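You operate a simulated robot arm through the tools that you are given. There is no shell and no other tool.

Carry out the task below with a simulated robot arm. There is one attempt and no reset: what you move stays moved.

JOB
Brush the lint off the grey shirt, then rub soap on the patch beside its fold.
Fine: brush and soap go back on their trays. Nothing pinched, dropped or knocked over. A coat counts when it lies all over at full strength: go over it till it gets no stronger. What is to be rubbed or washed off counts as gone when no trace of it is left.
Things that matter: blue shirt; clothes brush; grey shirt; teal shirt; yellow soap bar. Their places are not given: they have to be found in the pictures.

It is judged by the outcome, as a careful person would: the job done as asked, and still so three seconds after it is handed in. It fails if anything else is knocked over, pushed out of place, dropped, spilled or broken. Flat cloth is picked up by pressing the open fingertips on it (5 to 10 N) and closing them slowly along it; thin cloth reads only 2 to 8 mm in the jaws.

ROBOT AND FRAMES
A 6-joint arm with a four-finger gripper, fixed in place. Base frame: the origin is at the foot of the arm, x ahead of it, y to its left, z up. Units: mm, rad, N and s.
Its first joint turns from -2.897 to 2.897 rad. Payload 3.43 kg.
The TCP is the grasp point between the finger pads, 30 mm short of the fingertips. In the tool frame z runs along the fingers and y along their closing line. The gripper opens to 120 mm. The gripper's body begins 85 mm behind the TCP.
Orientation is that of the tool frame in the base frame, as [roll, pitch, yaw] about the fixed x, y, z axes, in that order (R = Rz(yaw) Ry(pitch) Rx(roll)). With the fingers straight down and closing along the base's y, the tool's x points along the base's -x, its y along +y and its z along -z.

CONTROLS
- The arm moves only by the tool send_rows. Its argument "commands" is a list of rows, each an object of numbers (a shift or turn left out is 0, a gripper value left out holds the last): "tx", "ty", "tz": the shift along the tool's x, y, z in cm; "wx", "wy", "wz": the turn, a rotation vector about the tool's x, y, z in rad; "jaw": the gripper command, from -1 (shut) to 1 (fully open), values between in proportion. In form: [{"tx": .., "ty": .., "tz": .., "wx": .., "wy": .., "wz": .., "jaw": ..}, ...]. A call has 1 to 20 rows; each row shifts and turns the commanded pose from where the row before left it, along the tool's axes as they then stand. Rows are played at 5 a second. More than 50 mm and 0.15 rad between two rows, or a gripper value outside its range, and nothing of the call is played. A pose out of reach is approached as far as the arm can. The call stops where the force on the tool passes 40 N (or 10 N more than at its start, if that is more) or the arm is blocked; 0.2 s more then pass. Each finger halts on what it meets, pressing with about 21 N; the grip force reading is that of the motor and also rises with nothing between the fingers. The clock runs only during rows and for 0.2 s after the last one: add rows that do not move to give the fingers time. It gives the time, the measured TCP pose, the force on the tool (base axes), the opening and the grip force at its end, in the units of the frame above (readings bear some noise), with the torque about the TCP (base axes, N m) and any sound that the robot's microphone picked up.
- Cameras (640 x 400 px; columns grow to the right, rows downward): "scene" is fixed at [48.6, 650.9, 1580.7]; the picture's right is [-0.25, -0.97, 0.00], its down [-0.80, 0.20, -0.56] and it looks along [0.55, -0.14, -0.83] (base axes); focal length 325 px, centre (320, 200). "wrist" rides on the gripper at [71, -17, -121] in the tool frame; the picture's right is [0.23, 0.97, 0.00], its down [-0.81, 0.19, -0.55] and it looks along [-0.54, 0.13, 0.83] (tool axes); focal length 275 px, centre (320, 200).
- capture(camera): a new picture of that camera. It takes no simulated time.
- locate(camera, pixels): for up to 12 pixels [column, row] of the newest picture of that camera ("zoom" is the newest enlarged one), the place [x, y, z] in the base frame of the surface seen there, good to about 2 mm. It takes no simulated time.
- enlarge(camera, box): a new picture of the part [left, top, right, bottom] of that camera's present view, enlarged. It takes no simulated time.
- job_done(): hands the job in; it is judged then, once.

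Leave the gripper open and the arm clear of the work at the hand-in unless told otherwise.

The tools are called as name(argument=value, ...) on one line, values as JSON. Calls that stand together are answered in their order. send_rows: Moves the arm, as the interface text tells. Its arguments: {"type":"object","properties":{"commands":{"type":"array"}},"required":["commands"]} The other tools are called the same way: capture (camera) takes a picture; locate (camera, pixels) gives the place of the surface under pixels of a picture; enlarge (camera, box) takes an enlarged picture of a part of a camera's view; job_done () hands the job in.

At the start:

```text
time: 0.0
ee_pos: [391.2, 314.2, 1108.2]
orientation: [3.139, -0.001, -3.141]
wrist_force: [-0.6, -0.1, -0.7]
wrist_torque: [-0.04, -0.01, 0.0]
grip_width: 120.0
grip_force: 0.0
```

scene: 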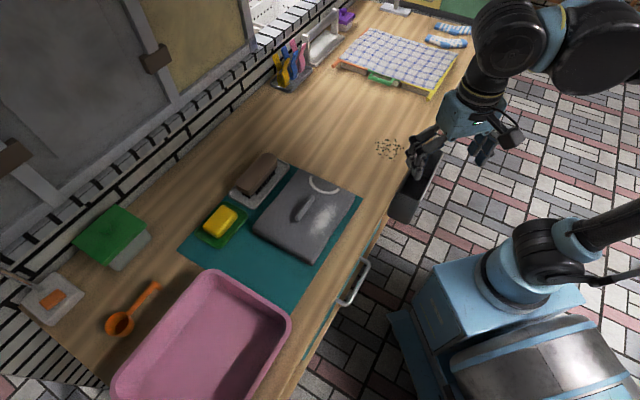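
wrist: 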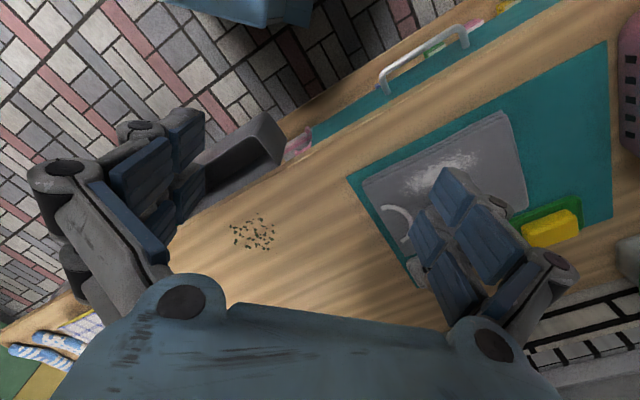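

I see the grey folded shirt on a teal mat, with the brush and soap on their trays just above it. I'll enlarge that part of the scene to look closer.

enlarge(camera="scene", box=[170, 140, 370, 265])

enlarge(camera="wrist", box=[340, 90, 640, 290])

```text
3.20 times, centred on (270, 202) of scene
```

zoom: 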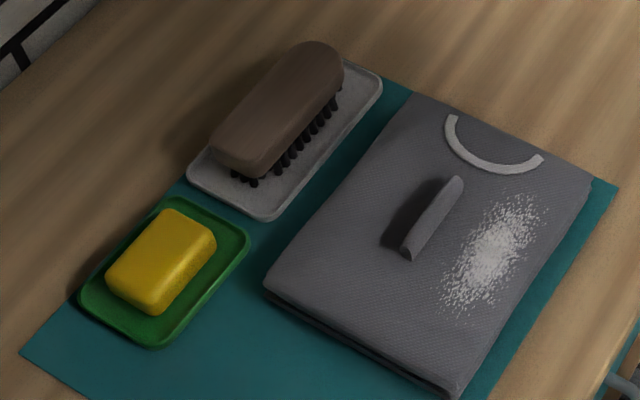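

```text
2.00 times, centred on (490, 190) of wrist
```

zoom: 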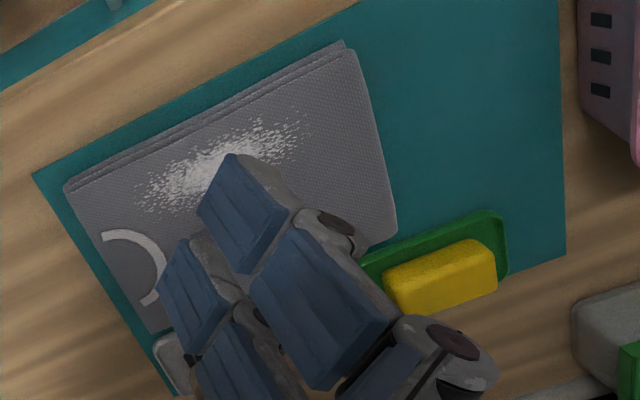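

The white lint lies on the shirt between the fold and the near edge, and the left side of the fold looks dark. I'll enlarge the area around the fold and the rest of the bench.

enlarge(camera="scene", box=[280, 170, 350, 250])

enlarge(camera="scene", box=[250, 0, 510, 165])

locate(camera="scene", pixels=[[303, 165], [361, 197], [253, 226], [312, 262], [302, 208], [325, 218], [317, 233], [332, 203], [262, 170], [221, 220], [208, 222], [245, 225]])

```text
5.00 times, centred on (315, 210) of scene
```

zoom: 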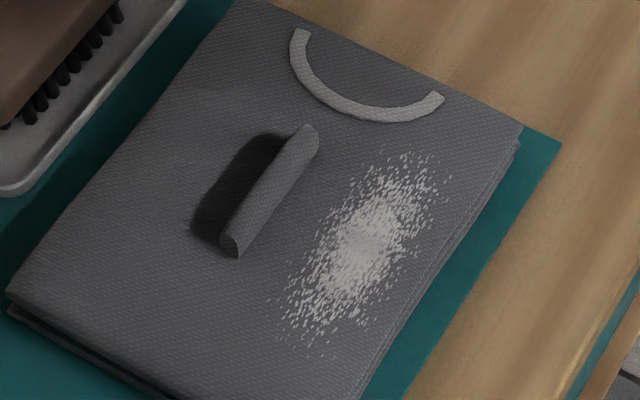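

```text
2.42 times, centred on (380, 82) of scene
```

zoom: 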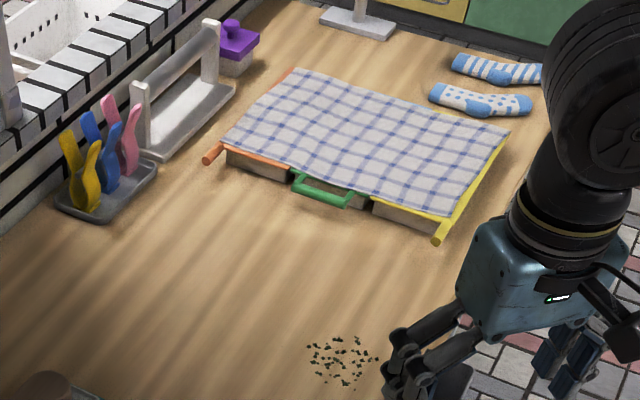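

```text
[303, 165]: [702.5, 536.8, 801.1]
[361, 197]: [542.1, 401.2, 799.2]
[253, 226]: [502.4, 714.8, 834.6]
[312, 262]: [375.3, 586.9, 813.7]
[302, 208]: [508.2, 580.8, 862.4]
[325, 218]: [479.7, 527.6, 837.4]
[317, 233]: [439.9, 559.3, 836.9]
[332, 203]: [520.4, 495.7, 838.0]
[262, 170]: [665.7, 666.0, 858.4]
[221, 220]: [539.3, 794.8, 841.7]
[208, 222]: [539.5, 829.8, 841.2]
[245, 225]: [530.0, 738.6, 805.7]
```

The shirt's top is at z≈837, the fold's crest at about 862, the lint is centred near (480, 527), the brush near (665, 666) and the soap near (540, 810). The table is at z≈800. I'll move above the shirt, staying high, for a wrist view of the fold.

send_rows(commands=[{"tx": -1, "ty": 4, "tz": 0.5}, {"tx": -1, "ty": 4, "tz": 0.5}, {"tx": -1, "ty": 4, "tz": 0.5}, {"tx": -1, "ty": 4, "tz": 0.5}, {"tx": -1, "ty": 4, "tz": 0.5}, {}])

capture(camera="wrist")

capture(camera="scene")

```text
time: 1.4
ee_pos: [425.5, 513.8, 1086.3]
orientation: [3.139, 0.011, -3.141]
wrist_force: [0.4, -0.1, 0.4]
wrist_torque: [-0.01, -0.02, -0.02]
grip_width: 120.0
grip_force: 0.0
```

```text
taken
```

wrist: 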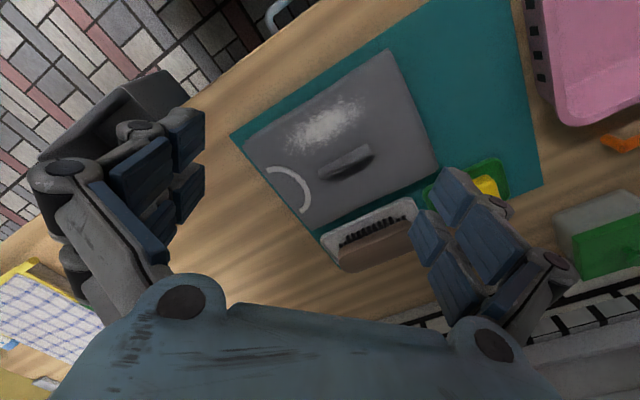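

```text
taken
```

scene: 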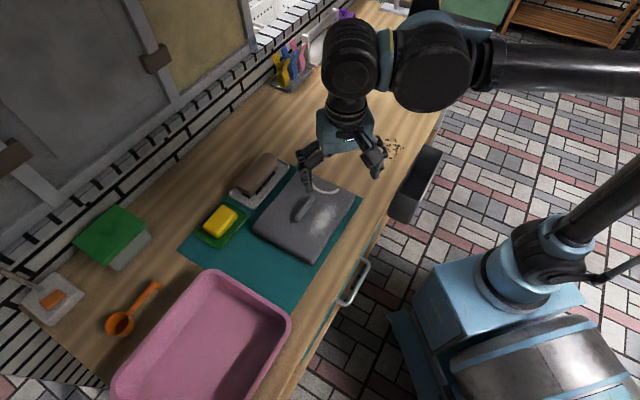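

The wrist now sees the whole shirt. I'll enlarge the fold region at pixels (240–440, 60–240).

enlarge(camera="wrist", box=[270, 90, 420, 185])

send_rows(commands=[{}])

```text
4.21 times, centred on (345, 138) of wrist
```

zoom: 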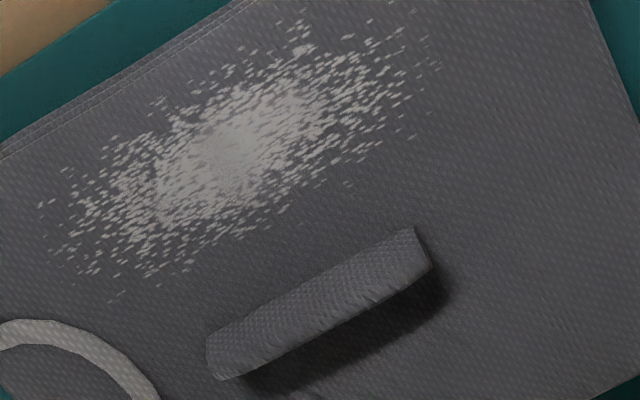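

```text
time: 1.8
ee_pos: [427.6, 515.2, 1086.2]
orientation: [3.14, 0.01, -3.14]
wrist_force: [0.6, 0.2, -0.5]
wrist_torque: [0.02, 0.01, 0.01]
grip_width: 120.0
grip_force: 0.1
```

The patch beside the fold isn't distinct on the near side; apart from the lint I only see shadow along the far side. The TCP reads x=427.6 where I asked for 441, so I'll check reach here with a small descent, still well above the shirt.

send_rows(commands=[{"tz": 3}, {"tz": 3}, {"tz": 3}, {}, {}])

```text
time: 3.0
ee_pos: [427.2, 516.9, 998.1]
orientation: [3.139, 0.011, 3.14]
wrist_force: [-0.2, -0.5, 0.9]
wrist_torque: [-0.02, 0.0, 0.02]
grip_width: 120.1
grip_force: 0.0
```

send_rows(commands=[{"tx": -2}, {"tx": -2}, {}, {}, {}])

capture(camera="wrist")

```text
time: 4.2
ee_pos: [469.4, 516.3, 998.3]
orientation: [3.139, 0.01, 3.141]
wrist_force: [-0.7, 0.3, -0.5]
wrist_torque: [0.03, 0.0, -0.02]
grip_width: 120.0
grip_force: 0.1
```

```text
taken
```

wrist: 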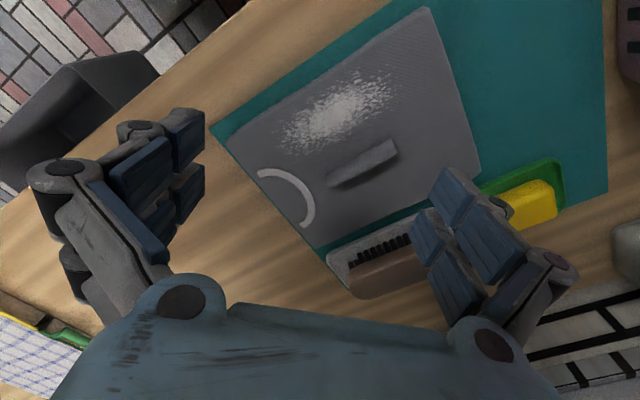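

The arm responds well (+42 mm for 40 asked), with just a steady offset, so I'll correct from readings. I'll enlarge the fold again from this closer view.

enlarge(camera="wrist", box=[290, 110, 430, 220])

locate(camera="wrist", pixels=[[330, 185], [396, 146], [362, 165], [350, 200], [390, 180], [285, 140], [395, 85], [340, 110], [425, 8], [480, 170], [213, 135], [320, 245]])

```text
3.64 times, centred on (360, 165) of wrist
```

zoom: 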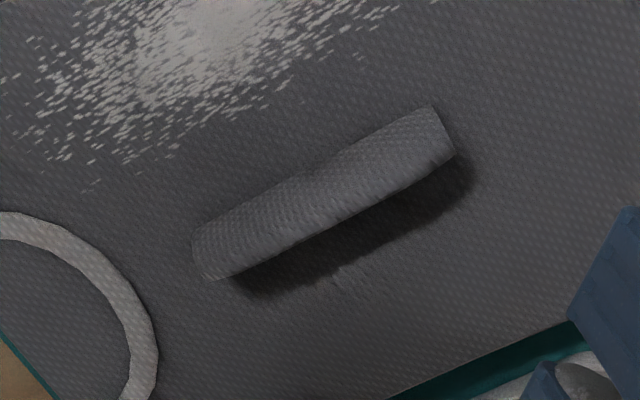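

```text
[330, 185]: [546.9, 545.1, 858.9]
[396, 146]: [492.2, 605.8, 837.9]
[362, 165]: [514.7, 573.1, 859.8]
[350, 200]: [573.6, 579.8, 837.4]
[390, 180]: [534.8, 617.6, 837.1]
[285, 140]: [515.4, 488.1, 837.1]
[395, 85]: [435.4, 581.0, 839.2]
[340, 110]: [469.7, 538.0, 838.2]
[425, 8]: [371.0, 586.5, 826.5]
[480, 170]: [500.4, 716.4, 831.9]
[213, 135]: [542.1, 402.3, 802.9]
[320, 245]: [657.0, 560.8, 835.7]
```

Near zoom pixel (350, 278), just beyond the fold, there are faint lighter specks, so the patch may be hidden on the far side. I'll rotate the gripper so the wrist camera looks at the fold from the far (+x,+y) side, staying high.

send_rows(commands=[{"tz": -3, "wz": 0.15}, {"tz": -2, "wz": 0.15}, {"wz": 0.15}, {"wz": 0.15}, {"wz": 0.15}, {"wz": 0.15}, {"wz": 0.15}, {"wz": 0.15}, {"wz": 0.15}, {"wz": 0.15}, {"wz": 0.15}, {"wz": 0.15}, {"wz": 0.15}, {"wz": 0.15}, {"wz": 0.15}, {"wz": 0.15}, {}, {}])

capture(camera="wrist")

```text
time: 8.0
ee_pos: [468.0, 513.8, 1048.1]
orientation: [3.136, -0.006, 1.295]
wrist_force: [-0.9, -0.3, 0.7]
wrist_torque: [0.03, -0.02, 0.01]
grip_width: 119.7
grip_force: 0.1
out of reach, approached as far as the arm can: row 13, 14, 15, 16
```

```text
taken
```

wrist: 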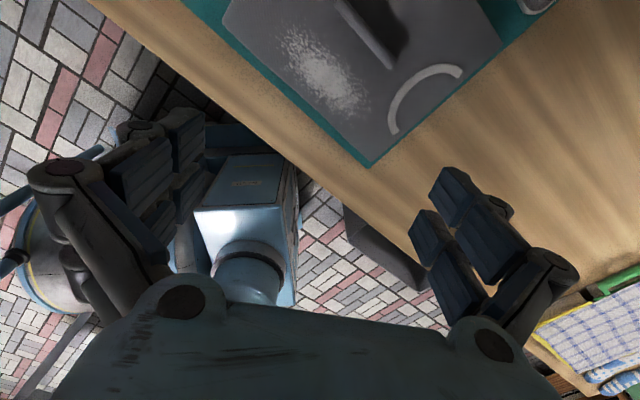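

The yaw stopped at 1.295 (limit). The camera now looks toward −y. I'll shift the arm about +200 mm in y so the fold's far side comes into view.

send_rows(commands=[{"tx": 4, "ty": -0.3}, {"tx": 4, "ty": -0.3}, {"tx": 4, "ty": -0.3}, {"tx": 4, "ty": -0.3}, {"tx": 4, "ty": -0.3}, {}, {}])

capture(camera="wrist")

```text
time: 9.6
ee_pos: [537.6, 698.8, 1050.4]
orientation: [3.139, -0.005, 1.309]
wrist_force: [-0.1, 1.0, 0.0]
wrist_torque: [0.01, -0.02, -0.03]
grip_width: 120.1
grip_force: 0.1
out of reach, approached as far as the arm can: row 1, 2, 3, 4, 5
```

```text
taken
```

wrist: 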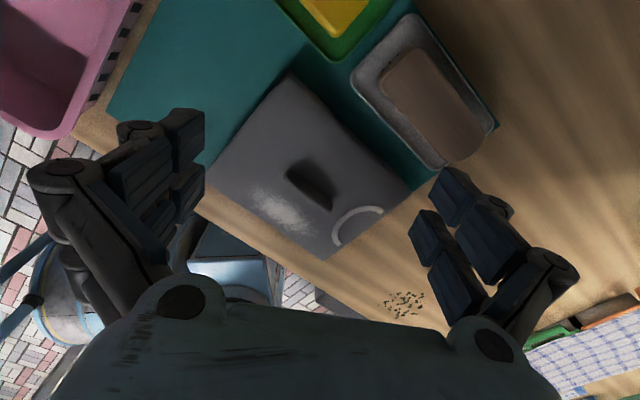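

enlarge(camera="wrist", box=[255, 130, 375, 230])

enlarge(camera="wrist", box=[270, 0, 510, 180])

```text
4.00 times, centred on (315, 180) of wrist
```

zoom: 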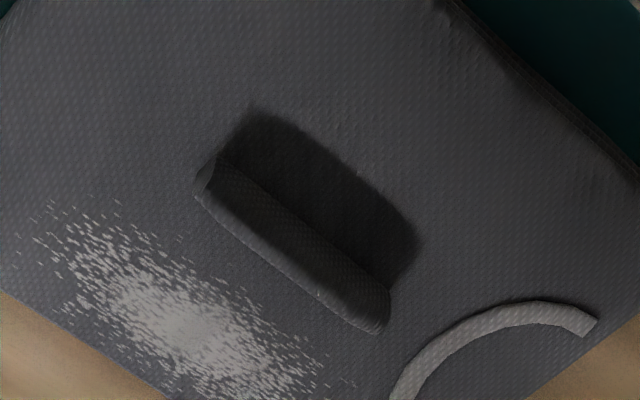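

```text
2.22 times, centred on (390, 90) of wrist
```

zoom: 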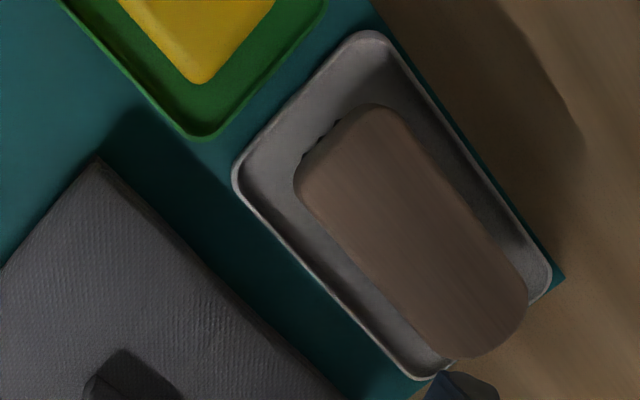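

The far side of the fold is in shadow, and faint specks show along the dark area's edge near zoom (345, 165). I'll magnify further there.

enlarge(camera="wrist", box=[295, 145, 365, 190])

locate(camera="zoom", pixels=[[100, 150], [200, 200], [300, 250], [300, 150], [400, 250], [400, 150], [200, 100], [500, 200], [450, 350], [320, 60]])

enlarge(camera="scene", box=[285, 185, 335, 225])

```text
8.89 times, centred on (330, 168) of wrist
```

zoom: 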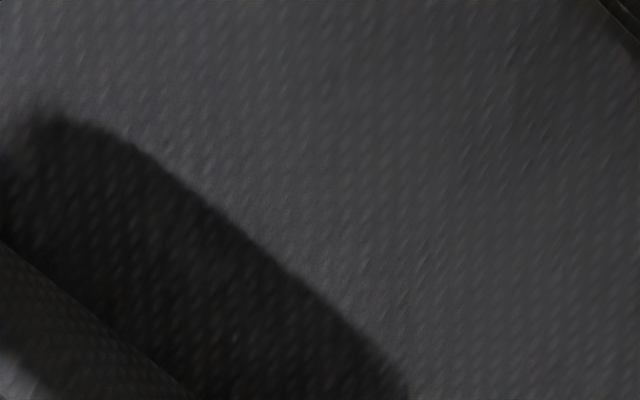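

```text
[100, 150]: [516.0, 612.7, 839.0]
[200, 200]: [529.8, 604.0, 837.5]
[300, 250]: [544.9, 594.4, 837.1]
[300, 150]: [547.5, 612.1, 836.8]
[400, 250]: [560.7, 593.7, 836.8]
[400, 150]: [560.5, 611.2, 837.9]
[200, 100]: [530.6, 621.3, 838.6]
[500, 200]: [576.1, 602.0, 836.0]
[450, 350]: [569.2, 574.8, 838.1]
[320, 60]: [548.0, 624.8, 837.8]
```

```text
10.00 times, centred on (310, 205) of scene
```

zoom: 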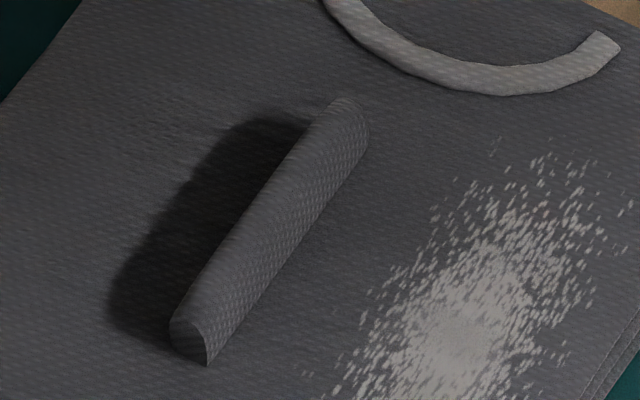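

It is only shadow; no other mark shows, so the patch to soap is presumably the spot where the lint lies (I'll recheck after brushing). Now I measure the brush and its tray in the wrist picture (brush around px (431,104)), plus the soap.

locate(camera="wrist", pixels=[[384, 82], [415, 51], [478, 137], [456, 157], [431, 104], [400, 70], [465, 148], [352, 80], [416, 16], [494, 126], [436, 168], [398, 65]])

enlarge(camera="scene", box=[190, 145, 300, 250])

```text
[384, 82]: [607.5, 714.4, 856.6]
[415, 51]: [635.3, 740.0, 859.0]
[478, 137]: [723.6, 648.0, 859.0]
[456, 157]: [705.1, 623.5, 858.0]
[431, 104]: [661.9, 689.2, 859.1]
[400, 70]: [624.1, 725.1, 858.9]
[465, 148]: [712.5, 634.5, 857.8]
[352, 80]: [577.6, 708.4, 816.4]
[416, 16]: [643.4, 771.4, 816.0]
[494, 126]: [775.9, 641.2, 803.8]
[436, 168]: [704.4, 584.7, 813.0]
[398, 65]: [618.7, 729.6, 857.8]
```

```text
3.81 times, centred on (245, 198) of scene
```

zoom: 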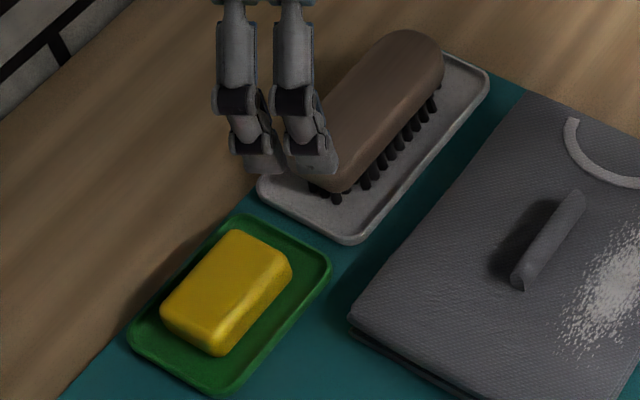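

The brush's top is at z≈859, its centre near (668, 682), its long axis along (0.71, −0.70), about 40 mm wide and 140 long; the tray rim is at z≈816. I'll turn back to yaw≈2.37 so the jaws close across the brush, and set the opening to about 64 mm so the fingers fit inside the tray.

send_rows(commands=[{"wz": -0.15, "jaw": 0.067}, {"wz": -0.15}, {"wz": -0.15}, {"wz": -0.15}, {"wz": -0.15}, {"wz": -0.15}, {"wz": -0.15}, {}, {}])

```text
time: 11.6
ee_pos: [537.8, 698.2, 1049.8]
orientation: [3.132, 0.003, 2.348]
wrist_force: [0.0, 0.5, 0.2]
wrist_torque: [-0.04, 0.0, 0.03]
grip_width: 63.9
grip_force: 0.0
```

Yaw is 2.348. I'll trim it slightly and move over the brush centre, keeping height.

send_rows(commands=[{"tx": -3.5, "ty": 2.7, "wz": -0.018}, {"tx": -3.5, "ty": 2.7}, {"tx": -3.47, "ty": 2.63}, {}, {}, {"tz": 3}, {"tz": 3}, {}, {}])

capture(camera="wrist")

```text
time: 13.6
ee_pos: [667.6, 682.3, 990.6]
orientation: [3.132, 0.004, 2.365]
wrist_force: [0.0, -0.1, -0.2]
wrist_torque: [0.02, 0.02, -0.01]
grip_width: 63.8
grip_force: 0.0
```

```text
taken
```

wrist: 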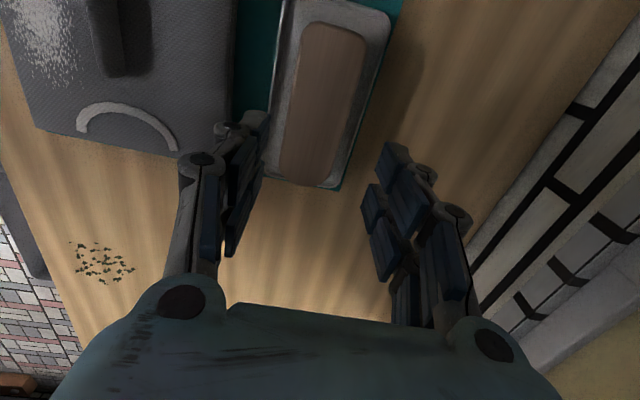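

I'm directly over the brush. I'll measure its outline once more: left/right edges and both ends in this picture, plus tray rims.

locate(camera="wrist", pixels=[[291, 100], [357, 100], [332, 26], [308, 181], [284, 150], [347, 150], [302, 50], [365, 50], [275, 100], [368, 110], [324, 100]])

enlarge(camera="wrist", box=[220, 0, 420, 200])

```text
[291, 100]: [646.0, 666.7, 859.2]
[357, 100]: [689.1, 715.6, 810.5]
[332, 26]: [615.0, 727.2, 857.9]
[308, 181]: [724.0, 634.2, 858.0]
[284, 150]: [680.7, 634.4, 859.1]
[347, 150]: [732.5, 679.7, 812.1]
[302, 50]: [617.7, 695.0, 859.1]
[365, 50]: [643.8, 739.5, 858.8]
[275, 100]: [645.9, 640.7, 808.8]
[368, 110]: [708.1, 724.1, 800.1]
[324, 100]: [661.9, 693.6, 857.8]
```

```text
2.00 times, centred on (320, 100) of wrist
```

zoom: 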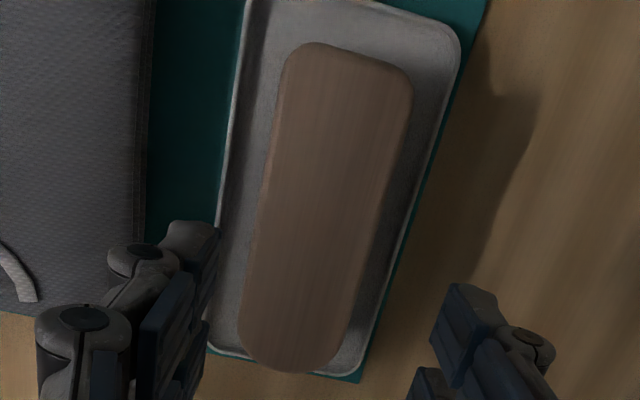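

The brush is ~50 mm wide (edges at 929.5 and 979.4 along the closing line, centre 954.5; I'm at 955.2). I'll descend to TCP z≈853 so the tips stay above the tray rim (816), checking just above first.

send_rows(commands=[{"tz": 3, "tx": -0.2}, {"tz": 3}, {"tz": 3}, {"tz": 2}, {}, {}])

```text
time: 15.0
ee_pos: [668.8, 680.6, 880.1]
orientation: [3.133, 0.002, 2.366]
wrist_force: [-0.3, -0.3, -0.3]
wrist_torque: [-0.01, 0.01, 0.0]
grip_width: 64.2
grip_force: 0.0
```

Aligned at z=880. I'll go down 27 mm more in small steps and look.

send_rows(commands=[{"tz": 1}, {"tz": 1}, {"tz": 0.7}, {}, {}])

capture(camera="wrist")

enlarge(camera="scene", box=[210, 110, 320, 215])

```text
time: 16.2
ee_pos: [671.6, 681.9, 852.6]
orientation: [3.134, 0.004, 2.367]
wrist_force: [0.8, -0.2, -0.7]
wrist_torque: [0.02, -0.01, 0.02]
grip_width: 63.8
grip_force: 0.2
```

```text
taken
```

wrist: 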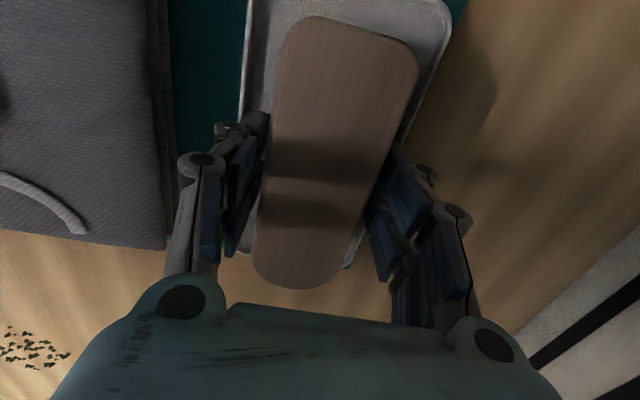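

```text
3.81 times, centred on (265, 162) of scene
```

zoom: 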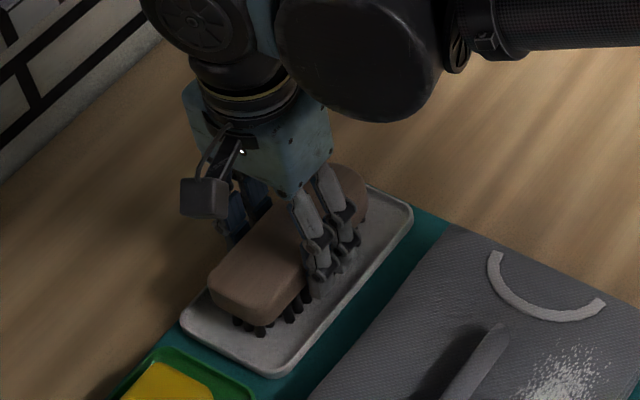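

The fingers straddle the brush inside the tray. I'll shift 3 mm to centre and close gently.

send_rows(commands=[{"ty": -0.3}, {"jaw": 0.0}, {"jaw": -0.1}, {"jaw": -0.2}, {"jaw": -0.4}, {"jaw": -0.6}, {}, {}])

```text
time: 18.0
ee_pos: [669.5, 679.4, 852.9]
orientation: [3.133, 0.003, 2.366]
wrist_force: [0.7, 0.5, 0.8]
wrist_torque: [0.02, 0.0, -0.03]
grip_width: 55.1
grip_force: 20.8
```

Gripped at 55 mm width with 20.8 N. The return pose is (669.5, 679.4, 852.9). I'll lift straight up slowly.

send_rows(commands=[{"tz": -0.5}, {"tz": -1}, {"tz": -2}, {"tz": -2}, {"tz": -2}, {}, {}])

capture(camera="wrist")

enlarge(camera="scene", box=[210, 90, 330, 215])

```text
time: 19.6
ee_pos: [670.0, 677.4, 929.1]
orientation: [3.134, 0.003, 2.366]
wrist_force: [-0.8, 0.3, -1.3]
wrist_torque: [0.01, -0.01, 0.01]
grip_width: 55.1
grip_force: 20.7
```

```text
taken
```

wrist: 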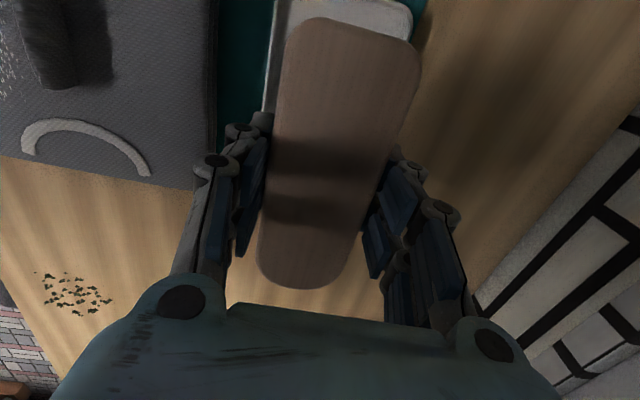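

```text
3.20 times, centred on (270, 152) of scene
```

zoom: 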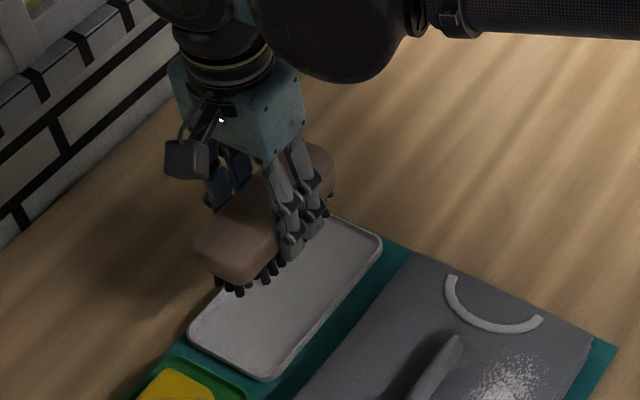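

The brush is held level. Before moving over, I measure the lint's extents in the scene view.

enlarge(camera="scene", box=[290, 185, 360, 250])

```text
6.15 times, centred on (325, 218) of scene
```

zoom: 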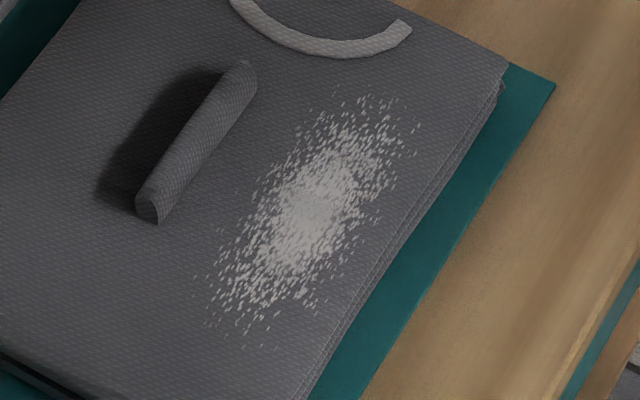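

locate(camera="zoom", pixels=[[370, 95], [418, 128], [300, 130], [215, 250], [200, 290], [255, 340], [325, 310], [380, 220], [310, 207], [160, 222], [255, 95], [497, 90]])

```text
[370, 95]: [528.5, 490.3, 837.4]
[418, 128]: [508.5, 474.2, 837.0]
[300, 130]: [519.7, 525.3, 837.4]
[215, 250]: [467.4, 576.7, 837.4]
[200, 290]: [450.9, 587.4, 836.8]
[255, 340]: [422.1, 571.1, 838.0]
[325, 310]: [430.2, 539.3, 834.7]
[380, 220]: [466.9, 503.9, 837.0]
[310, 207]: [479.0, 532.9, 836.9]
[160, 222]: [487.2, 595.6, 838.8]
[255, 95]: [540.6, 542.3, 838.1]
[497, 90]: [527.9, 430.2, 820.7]
```

The lint spans 685–742 mm along the closing direction c=(0.70,0.715) and −100…+37 along l=(0.715,−0.70). The fold's near side is at c≈767. The bristle bottom is about 44 mm below the TCP, so contact comes near TCP z≈881. I'll carry the brush over the lint at z≈929.

send_rows(commands=[{"ty": -4, "tx": 0.6}, {"ty": -4, "tx": 0.6}, {"ty": -4, "tx": 0.6}, {"ty": -4, "tx": 0.6}, {"ty": -4, "tx": 0.6}, {"ty": -4, "tx": 0.5}, {}, {}])

capture(camera="wrist")

enlarge(camera="scene", box=[260, 140, 380, 260])

```text
time: 21.4
ee_pos: [475.3, 531.8, 927.0]
orientation: [3.133, 0.004, 2.366]
wrist_force: [0.6, -0.4, -1.0]
wrist_torque: [0.0, -0.03, 0.01]
grip_width: 55.1
grip_force: 20.9
```

```text
taken
```

wrist: 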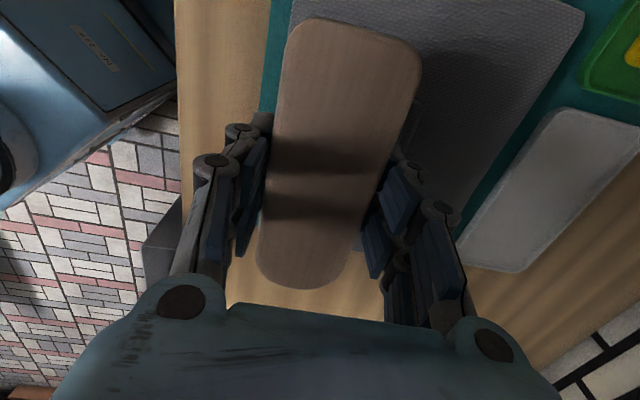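

```text
3.33 times, centred on (320, 200) of scene
```

zoom: 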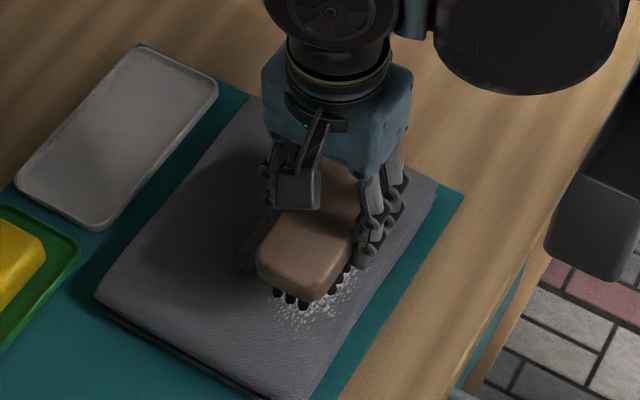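

I'm over the lint (c≈713, l≈−32) with the fold well clear on the far side. I'll descend to near contact, then in small steps.

send_rows(commands=[{"tz": 2}, {"tz": 1.5}, {"tz": 0.5}, {"tz": 0.3}, {}, {}])

```text
time: 22.8
ee_pos: [476.4, 531.7, 883.9]
orientation: [3.133, 0.003, 2.364]
wrist_force: [0.8, -0.3, 0.4]
wrist_torque: [-0.06, -0.03, -0.01]
grip_width: 55.0
grip_force: 20.9
```

send_rows(commands=[{"tz": 0.2}, {"tz": 0.1}, {}, {}])

```text
time: 23.8
ee_pos: [476.4, 532.1, 880.6]
orientation: [3.133, 0.002, 2.365]
wrist_force: [2.7, 2.0, 20.8]
wrist_torque: [0.11, -0.09, 0.04]
grip_width: 54.8
grip_force: 21.5
```

Contact reads 20.8 N at z=880.6, a bit firm. I'll ease up 1 mm and then stroke along the lint (l direction) with light force.

send_rows(commands=[{"tz": -0.1}, {}, {}])

```text
time: 24.6
ee_pos: [476.1, 531.7, 882.9]
orientation: [3.133, 0.002, 2.365]
wrist_force: [-0.3, 1.0, -0.5]
wrist_torque: [-0.03, -0.01, -0.02]
grip_width: 55.2
grip_force: 21.6
```

send_rows(commands=[{"tz": 0.05}, {}, {}])

```text
time: 25.4
ee_pos: [476.8, 532.0, 880.6]
orientation: [3.134, 0.002, 2.367]
wrist_force: [-1.1, 0.8, 4.2]
wrist_torque: [0.02, 0.04, 0.05]
grip_width: 55.1
grip_force: 20.7
```

4.2 N, a good brushing pressure. I'll stroke ±30 mm along l.

send_rows(commands=[{"tx": 1}, {"tx": 1}, {"tx": 1}, {"tx": -1}, {"tx": -1}, {"tx": -1}, {"tx": -1}, {"tx": -1}, {"tx": -1}, {"tx": 1}, {"tx": 1}, {"tx": 1}, {}])

enlarge(camera="scene", box=[260, 140, 380, 260])

```text
time: 28.2
ee_pos: [475.6, 530.3, 880.2]
orientation: [3.132, 0.005, 2.366]
wrist_force: [3.2, -3.2, 8.6]
wrist_torque: [-0.11, -0.12, -0.01]
grip_width: 54.9
grip_force: 20.4
```

```text
3.33 times, centred on (320, 200) of scene
```

zoom: 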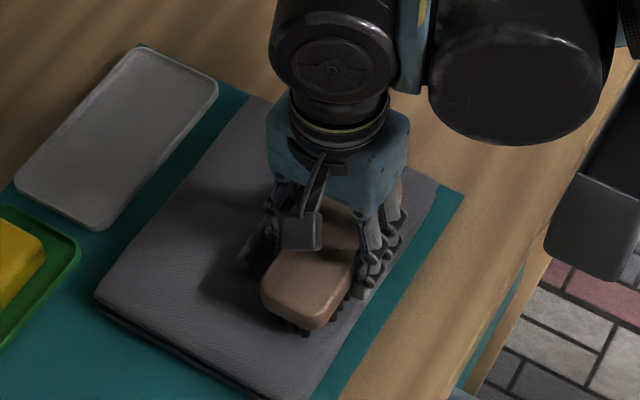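

The lint beneath the brush's lower end is gone. I'll stroke again shifted +7 mm (towards the fold, still 10 mm clear), then −20 mm towards the hem.

send_rows(commands=[{"ty": 0.4}, {"ty": 0.3, "tx": 1}, {"tx": 1}, {"tx": 1}, {"tx": 1}, {"tx": -1}, {"tx": -1}, {"tx": -1}, {"tx": -1}, {"tx": -1}, {"tx": -1}, {"tx": -1}, {"tx": -1}, {"tx": 1}, {"tx": 1}, {"tx": 1}, {"tx": 1}, {}])

send_rows(commands=[{"ty": -0.7}, {"ty": -0.7}, {"ty": -0.7, "tx": 1}, {"tx": 1}, {"tx": 1}, {"tx": 1}, {"tx": -1}, {"tx": -1}, {"tx": -1}, {"tx": -1}, {"tx": -1}, {"tx": -1}, {"tx": -1}, {"tx": -1}, {"tx": 1}, {"tx": 1}, {"tx": 1}, {"tx": 1}, {}])

```text
time: 32.0
ee_pos: [481.8, 537.0, 879.5]
orientation: [3.134, 0.004, 2.365]
wrist_force: [0.1, -0.2, -0.5]
wrist_torque: [-0.01, 0.02, -0.01]
grip_width: 55.1
grip_force: 20.6
```

```text
time: 36.0
ee_pos: [466.0, 522.3, 879.8]
orientation: [3.134, 0.004, 2.365]
wrist_force: [6.7, -4.8, 17.7]
wrist_torque: [-0.14, -0.23, -0.01]
grip_width: 55.2
grip_force: 20.7
```

Strokes done. I'll lift the brush and move it aside to inspect the shirt.

send_rows(commands=[{"tz": -2}, {"tz": -2}, {"tz": -2}, {"tz": -2}, {"tx": -4}, {"tx": -4}, {"tx": -4}, {"tx": -4}, {}, {}])

enlarge(camera="scene", box=[280, 180, 360, 250])

capture(camera="wrist")

```text
time: 38.2
ee_pos: [580.5, 407.4, 962.6]
orientation: [3.132, 0.005, 2.366]
wrist_force: [-0.1, 0.6, -1.1]
wrist_torque: [-0.02, 0.01, -0.02]
grip_width: 55.1
grip_force: 20.5
```

```text
5.71 times, centred on (320, 215) of scene
```

zoom: 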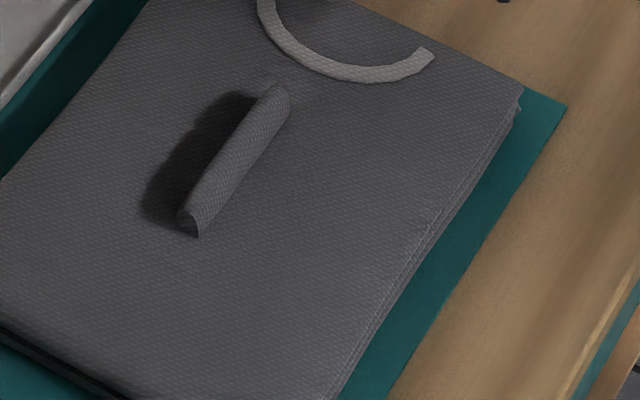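

```text
taken
```

wrist: 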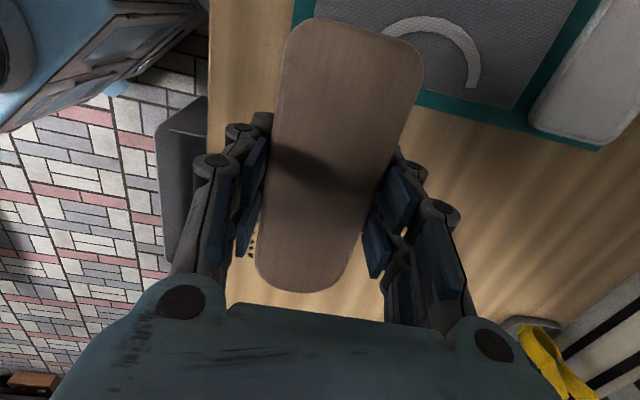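

The lint is gone in this view, and no obvious stain appeared. I'll magnify both sides of the fold to look for the faint patch and any leftover lint.

enlarge(camera="scene", box=[305, 195, 350, 225])

enlarge(camera="scene", box=[295, 215, 340, 245])

enlarge(camera="scene", box=[280, 190, 325, 220])

```text
13.33 times, centred on (328, 210) of scene
```

zoom: 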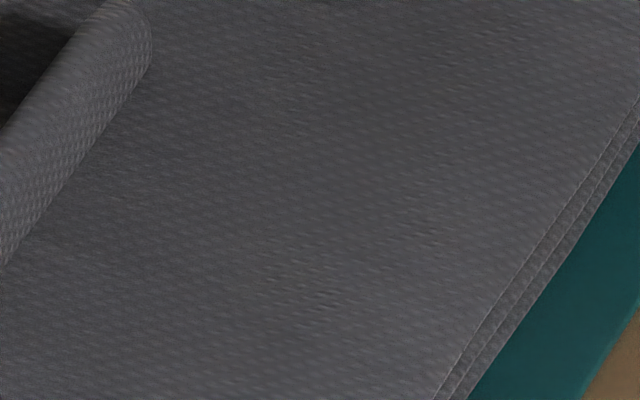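

```text
13.33 times, centred on (318, 230) of scene
```

zoom: 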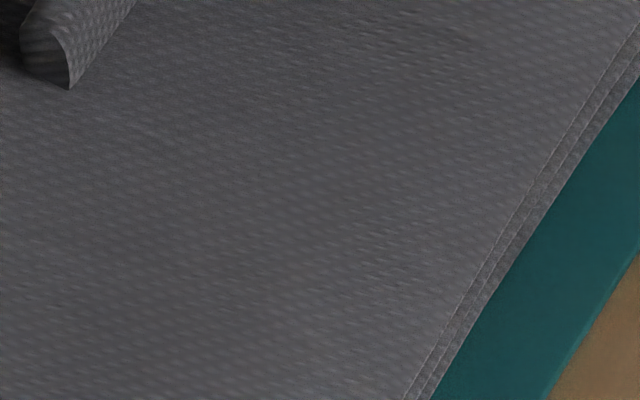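

```text
13.33 times, centred on (302, 205) of scene
```

zoom: 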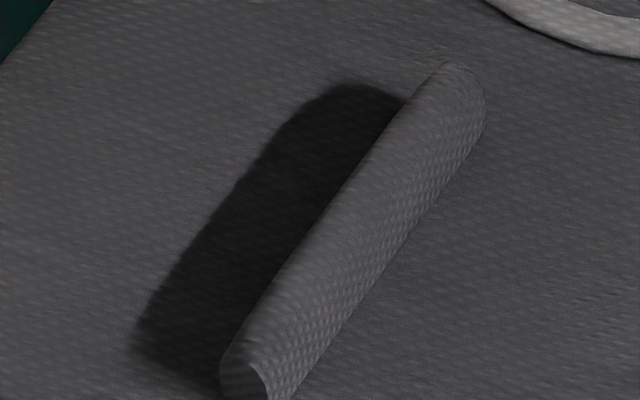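

No lint remains and no stain shows on either side, so the patch to soap is the spot the lint covered. First the brush goes back on its tray: I'll carry it above (669.5, 679.4).

send_rows(commands=[{"tx": 1.81, "ty": 3.66}, {"tx": 1.81, "ty": 3.66}, {"tx": 1.81, "ty": 3.66}, {"tx": 1.81, "ty": 3.66}, {"tx": 1.81, "ty": 3.66}, {"tx": 1.81, "ty": 3.66}, {"tx": 1.81, "ty": 3.66}, {}, {}, {"tz": 3}, {"tz": 3}, {}, {}])

capture(camera="wrist")

```text
time: 41.0
ee_pos: [670.1, 680.7, 899.1]
orientation: [3.134, 0.004, 2.366]
wrist_force: [-0.3, 0.2, -1.8]
wrist_torque: [-0.01, 0.0, -0.02]
grip_width: 55.1
grip_force: 21.4
```

```text
taken
```

wrist: 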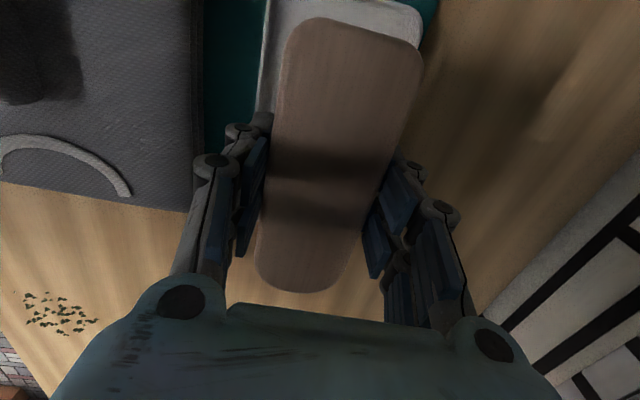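

Aligned above the tray at z=899. I'll lower to about 856, then in small steps until contact.

send_rows(commands=[{"tz": 2}, {"tz": 1.5}, {"tz": 0.5}, {"tz": 0.2}, {}, {}])

```text
time: 42.4
ee_pos: [670.0, 682.3, 858.4]
orientation: [3.132, 0.003, 2.365]
wrist_force: [0.5, -0.4, -0.4]
wrist_torque: [-0.04, 0.0, 0.02]
grip_width: 55.1
grip_force: 21.1
```

send_rows(commands=[{"tz": 0.2}, {"tz": 0.15}, {}, {}])

```text
time: 43.4
ee_pos: [671.0, 682.6, 855.0]
orientation: [3.133, 0.002, 2.366]
wrist_force: [0.2, -0.4, -1.8]
wrist_torque: [0.01, 0.0, 0.02]
grip_width: 55.0
grip_force: 20.7
```

send_rows(commands=[{"ty": -0.25, "tx": -0.1}, {"tz": 0.1}, {"tz": 0.1}, {}, {}])

```text
time: 44.6
ee_pos: [669.8, 679.3, 854.8]
orientation: [3.134, 0.003, 2.366]
wrist_force: [0.1, 0.8, -0.9]
wrist_torque: [-0.02, -0.02, 0.0]
grip_width: 54.9
grip_force: 21.4
```

send_rows(commands=[{"tz": 0.1}, {}, {}])

```text
time: 45.4
ee_pos: [669.7, 678.2, 852.7]
orientation: [3.132, 0.004, 2.364]
wrist_force: [0.1, 0.3, -0.2]
wrist_torque: [-0.01, -0.02, 0.02]
grip_width: 55.4
grip_force: 21.0
```

send_rows(commands=[{"tz": 0.06}, {}, {}])

```text
time: 46.2
ee_pos: [669.4, 679.7, 853.1]
orientation: [3.132, 0.005, 2.366]
wrist_force: [-0.8, 0.8, -1.0]
wrist_torque: [-0.03, 0.01, -0.03]
grip_width: 55.0
grip_force: 20.9
```

send_rows(commands=[{"tz": 0.06}, {}, {}])

```text
time: 47.0
ee_pos: [668.3, 679.2, 852.3]
orientation: [3.133, 0.003, 2.366]
wrist_force: [0.9, -0.6, -0.9]
wrist_torque: [0.0, 0.01, 0.02]
grip_width: 55.0
grip_force: 21.0
```

send_rows(commands=[{"tz": 0.08}, {}, {}])

```text
time: 47.8
ee_pos: [668.8, 679.5, 852.8]
orientation: [3.133, 0.003, 2.365]
wrist_force: [0.5, 0.7, -0.7]
wrist_torque: [-0.01, -0.01, 0.02]
grip_width: 55.1
grip_force: 20.9
```

send_rows(commands=[{"tz": 0.08}, {}, {}])

```text
time: 48.6
ee_pos: [667.1, 678.6, 851.9]
orientation: [3.135, 0.004, 2.367]
wrist_force: [0.1, 0.2, -1.5]
wrist_torque: [-0.01, -0.02, -0.02]
grip_width: 55.0
grip_force: 21.0
```

send_rows(commands=[{"tz": 0.1}, {}, {}])

enlarge(camera="scene", box=[220, 150, 300, 210])

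```text
time: 49.4
ee_pos: [669.3, 677.7, 851.7]
orientation: [3.133, 0.003, 2.364]
wrist_force: [2.1, 1.9, 17.3]
wrist_torque: [0.09, -0.1, 0.06]
grip_width: 54.9
grip_force: 20.8
```

```text
6.67 times, centred on (260, 180) of scene
```

zoom: 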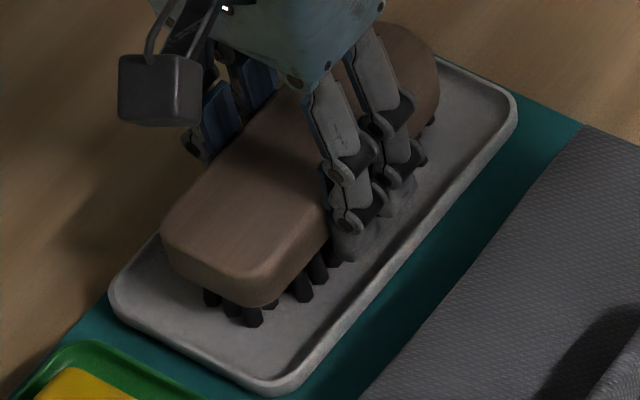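

The brush is seated on its tray (17 N contact). I'll ease up a touch and open only to ~64 mm so the fingers clear the rim, then rise.

send_rows(commands=[{"tz": -0.07}, {"jaw": -0.05}, {"jaw": 0.0}, {"jaw": 0.067}, {}, {}, {"tz": -1}, {"tz": -2}, {"tz": -3}, {"tz": -4}, {"tz": -4}, {}, {}])

capture(camera="wrist")

capture(camera="scene")

```text
time: 52.2
ee_pos: [666.7, 675.2, 991.2]
orientation: [3.133, 0.004, 2.366]
wrist_force: [0.0, 0.0, 0.8]
wrist_torque: [0.01, 0.0, 0.05]
grip_width: 64.0
grip_force: 0.0
```

```text
taken
```

wrist: 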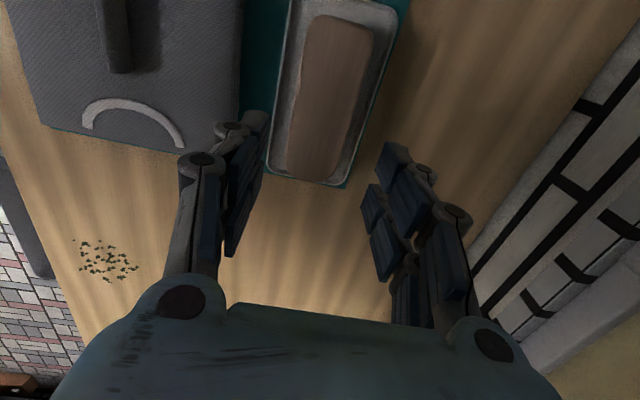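

```text
taken
```

scene: 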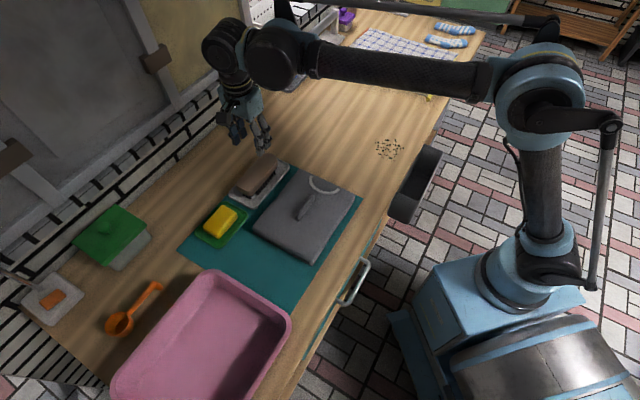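

The brush is back on its tray. With the arm away, I check the whole shirt once more and measure the soap.

enlarge(camera="scene", box=[250, 160, 370, 265])

enlarge(camera="scene", box=[190, 195, 250, 250])

locate(camera="zoom", pixels=[[310, 85], [500, 170], [330, 280], [150, 190], [320, 190], [300, 105], [470, 175], [190, 180], [330, 250], [380, 350], [60, 210], [280, 30]])

```text
3.81 times, centred on (310, 212) of scene
```

zoom: 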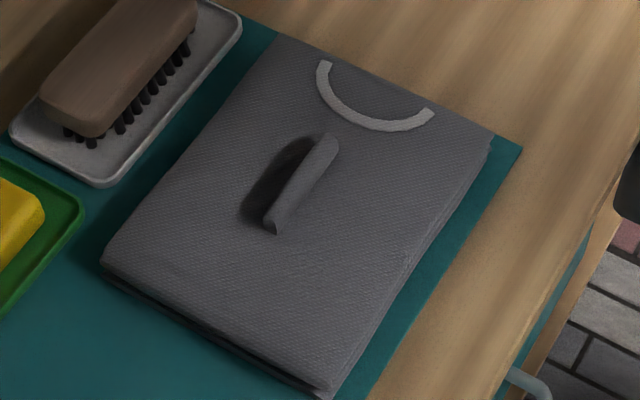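

```text
7.27 times, centred on (220, 222) of scene
```

zoom: 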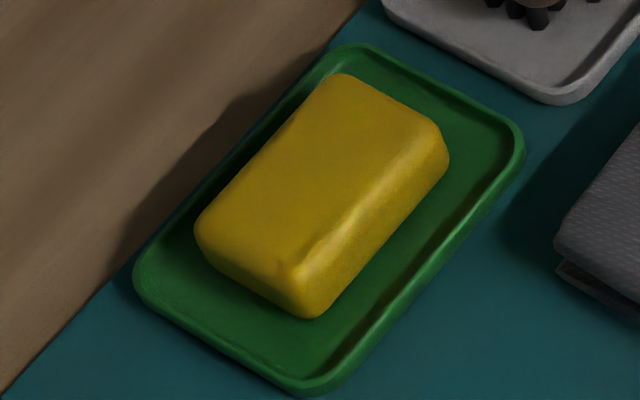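

```text
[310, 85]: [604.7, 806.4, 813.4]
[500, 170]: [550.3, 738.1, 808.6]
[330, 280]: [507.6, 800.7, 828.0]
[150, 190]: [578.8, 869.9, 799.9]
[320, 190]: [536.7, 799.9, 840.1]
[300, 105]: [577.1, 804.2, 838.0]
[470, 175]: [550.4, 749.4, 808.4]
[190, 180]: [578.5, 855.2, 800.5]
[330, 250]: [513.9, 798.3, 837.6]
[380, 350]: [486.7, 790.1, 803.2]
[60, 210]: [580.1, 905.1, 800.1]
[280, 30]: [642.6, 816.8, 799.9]
```

The soap's top is at z≈840 on a green tray (floor ≈808). I'll move above it along the tool's x by about 176 mm at the present height.

send_rows(commands=[{"tx": 3.5}, {"tx": 3.5}, {"tx": 3.5}, {"tx": 3.5}, {"tx": 3.5}, {}, {}])

capture(camera="wrist")

enlarge(camera="wrist", box=[220, 0, 420, 200])

```text
time: 53.8
ee_pos: [541.3, 800.7, 990.7]
orientation: [3.132, 0.004, 2.365]
wrist_force: [0.0, 0.7, -0.2]
wrist_torque: [0.0, 0.01, -0.03]
grip_width: 64.1
grip_force: 0.1
```

```text
taken
```

wrist: 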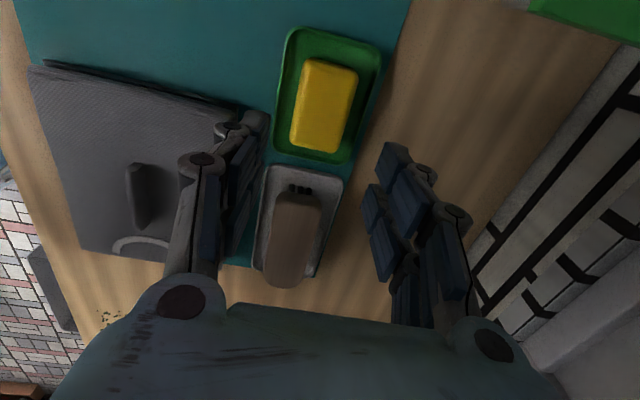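

```text
2.00 times, centred on (320, 100) of wrist
```

zoom: 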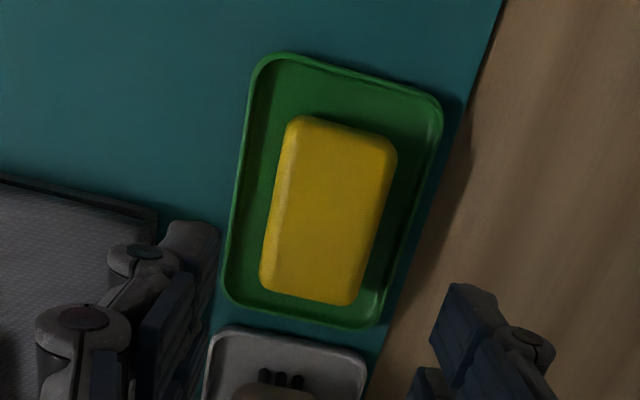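

Soap is in clear view at wrist px (~325,105). I'll measure its edges and the tray rim.

locate(camera="zoom", pixels=[[280, 210], [378, 210], [343, 126], [312, 296], [290, 150], [388, 170], [267, 260], [362, 270], [325, 210], [238, 210], [412, 210], [410, 130]])

```text
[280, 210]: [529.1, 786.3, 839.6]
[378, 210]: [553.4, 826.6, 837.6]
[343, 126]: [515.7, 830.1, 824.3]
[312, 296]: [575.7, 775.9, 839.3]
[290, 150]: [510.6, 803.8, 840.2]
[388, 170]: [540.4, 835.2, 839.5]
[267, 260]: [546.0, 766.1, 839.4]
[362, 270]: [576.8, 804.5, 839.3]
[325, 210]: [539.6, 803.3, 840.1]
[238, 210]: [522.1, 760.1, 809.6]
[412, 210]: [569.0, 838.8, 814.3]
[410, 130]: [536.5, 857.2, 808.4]
```

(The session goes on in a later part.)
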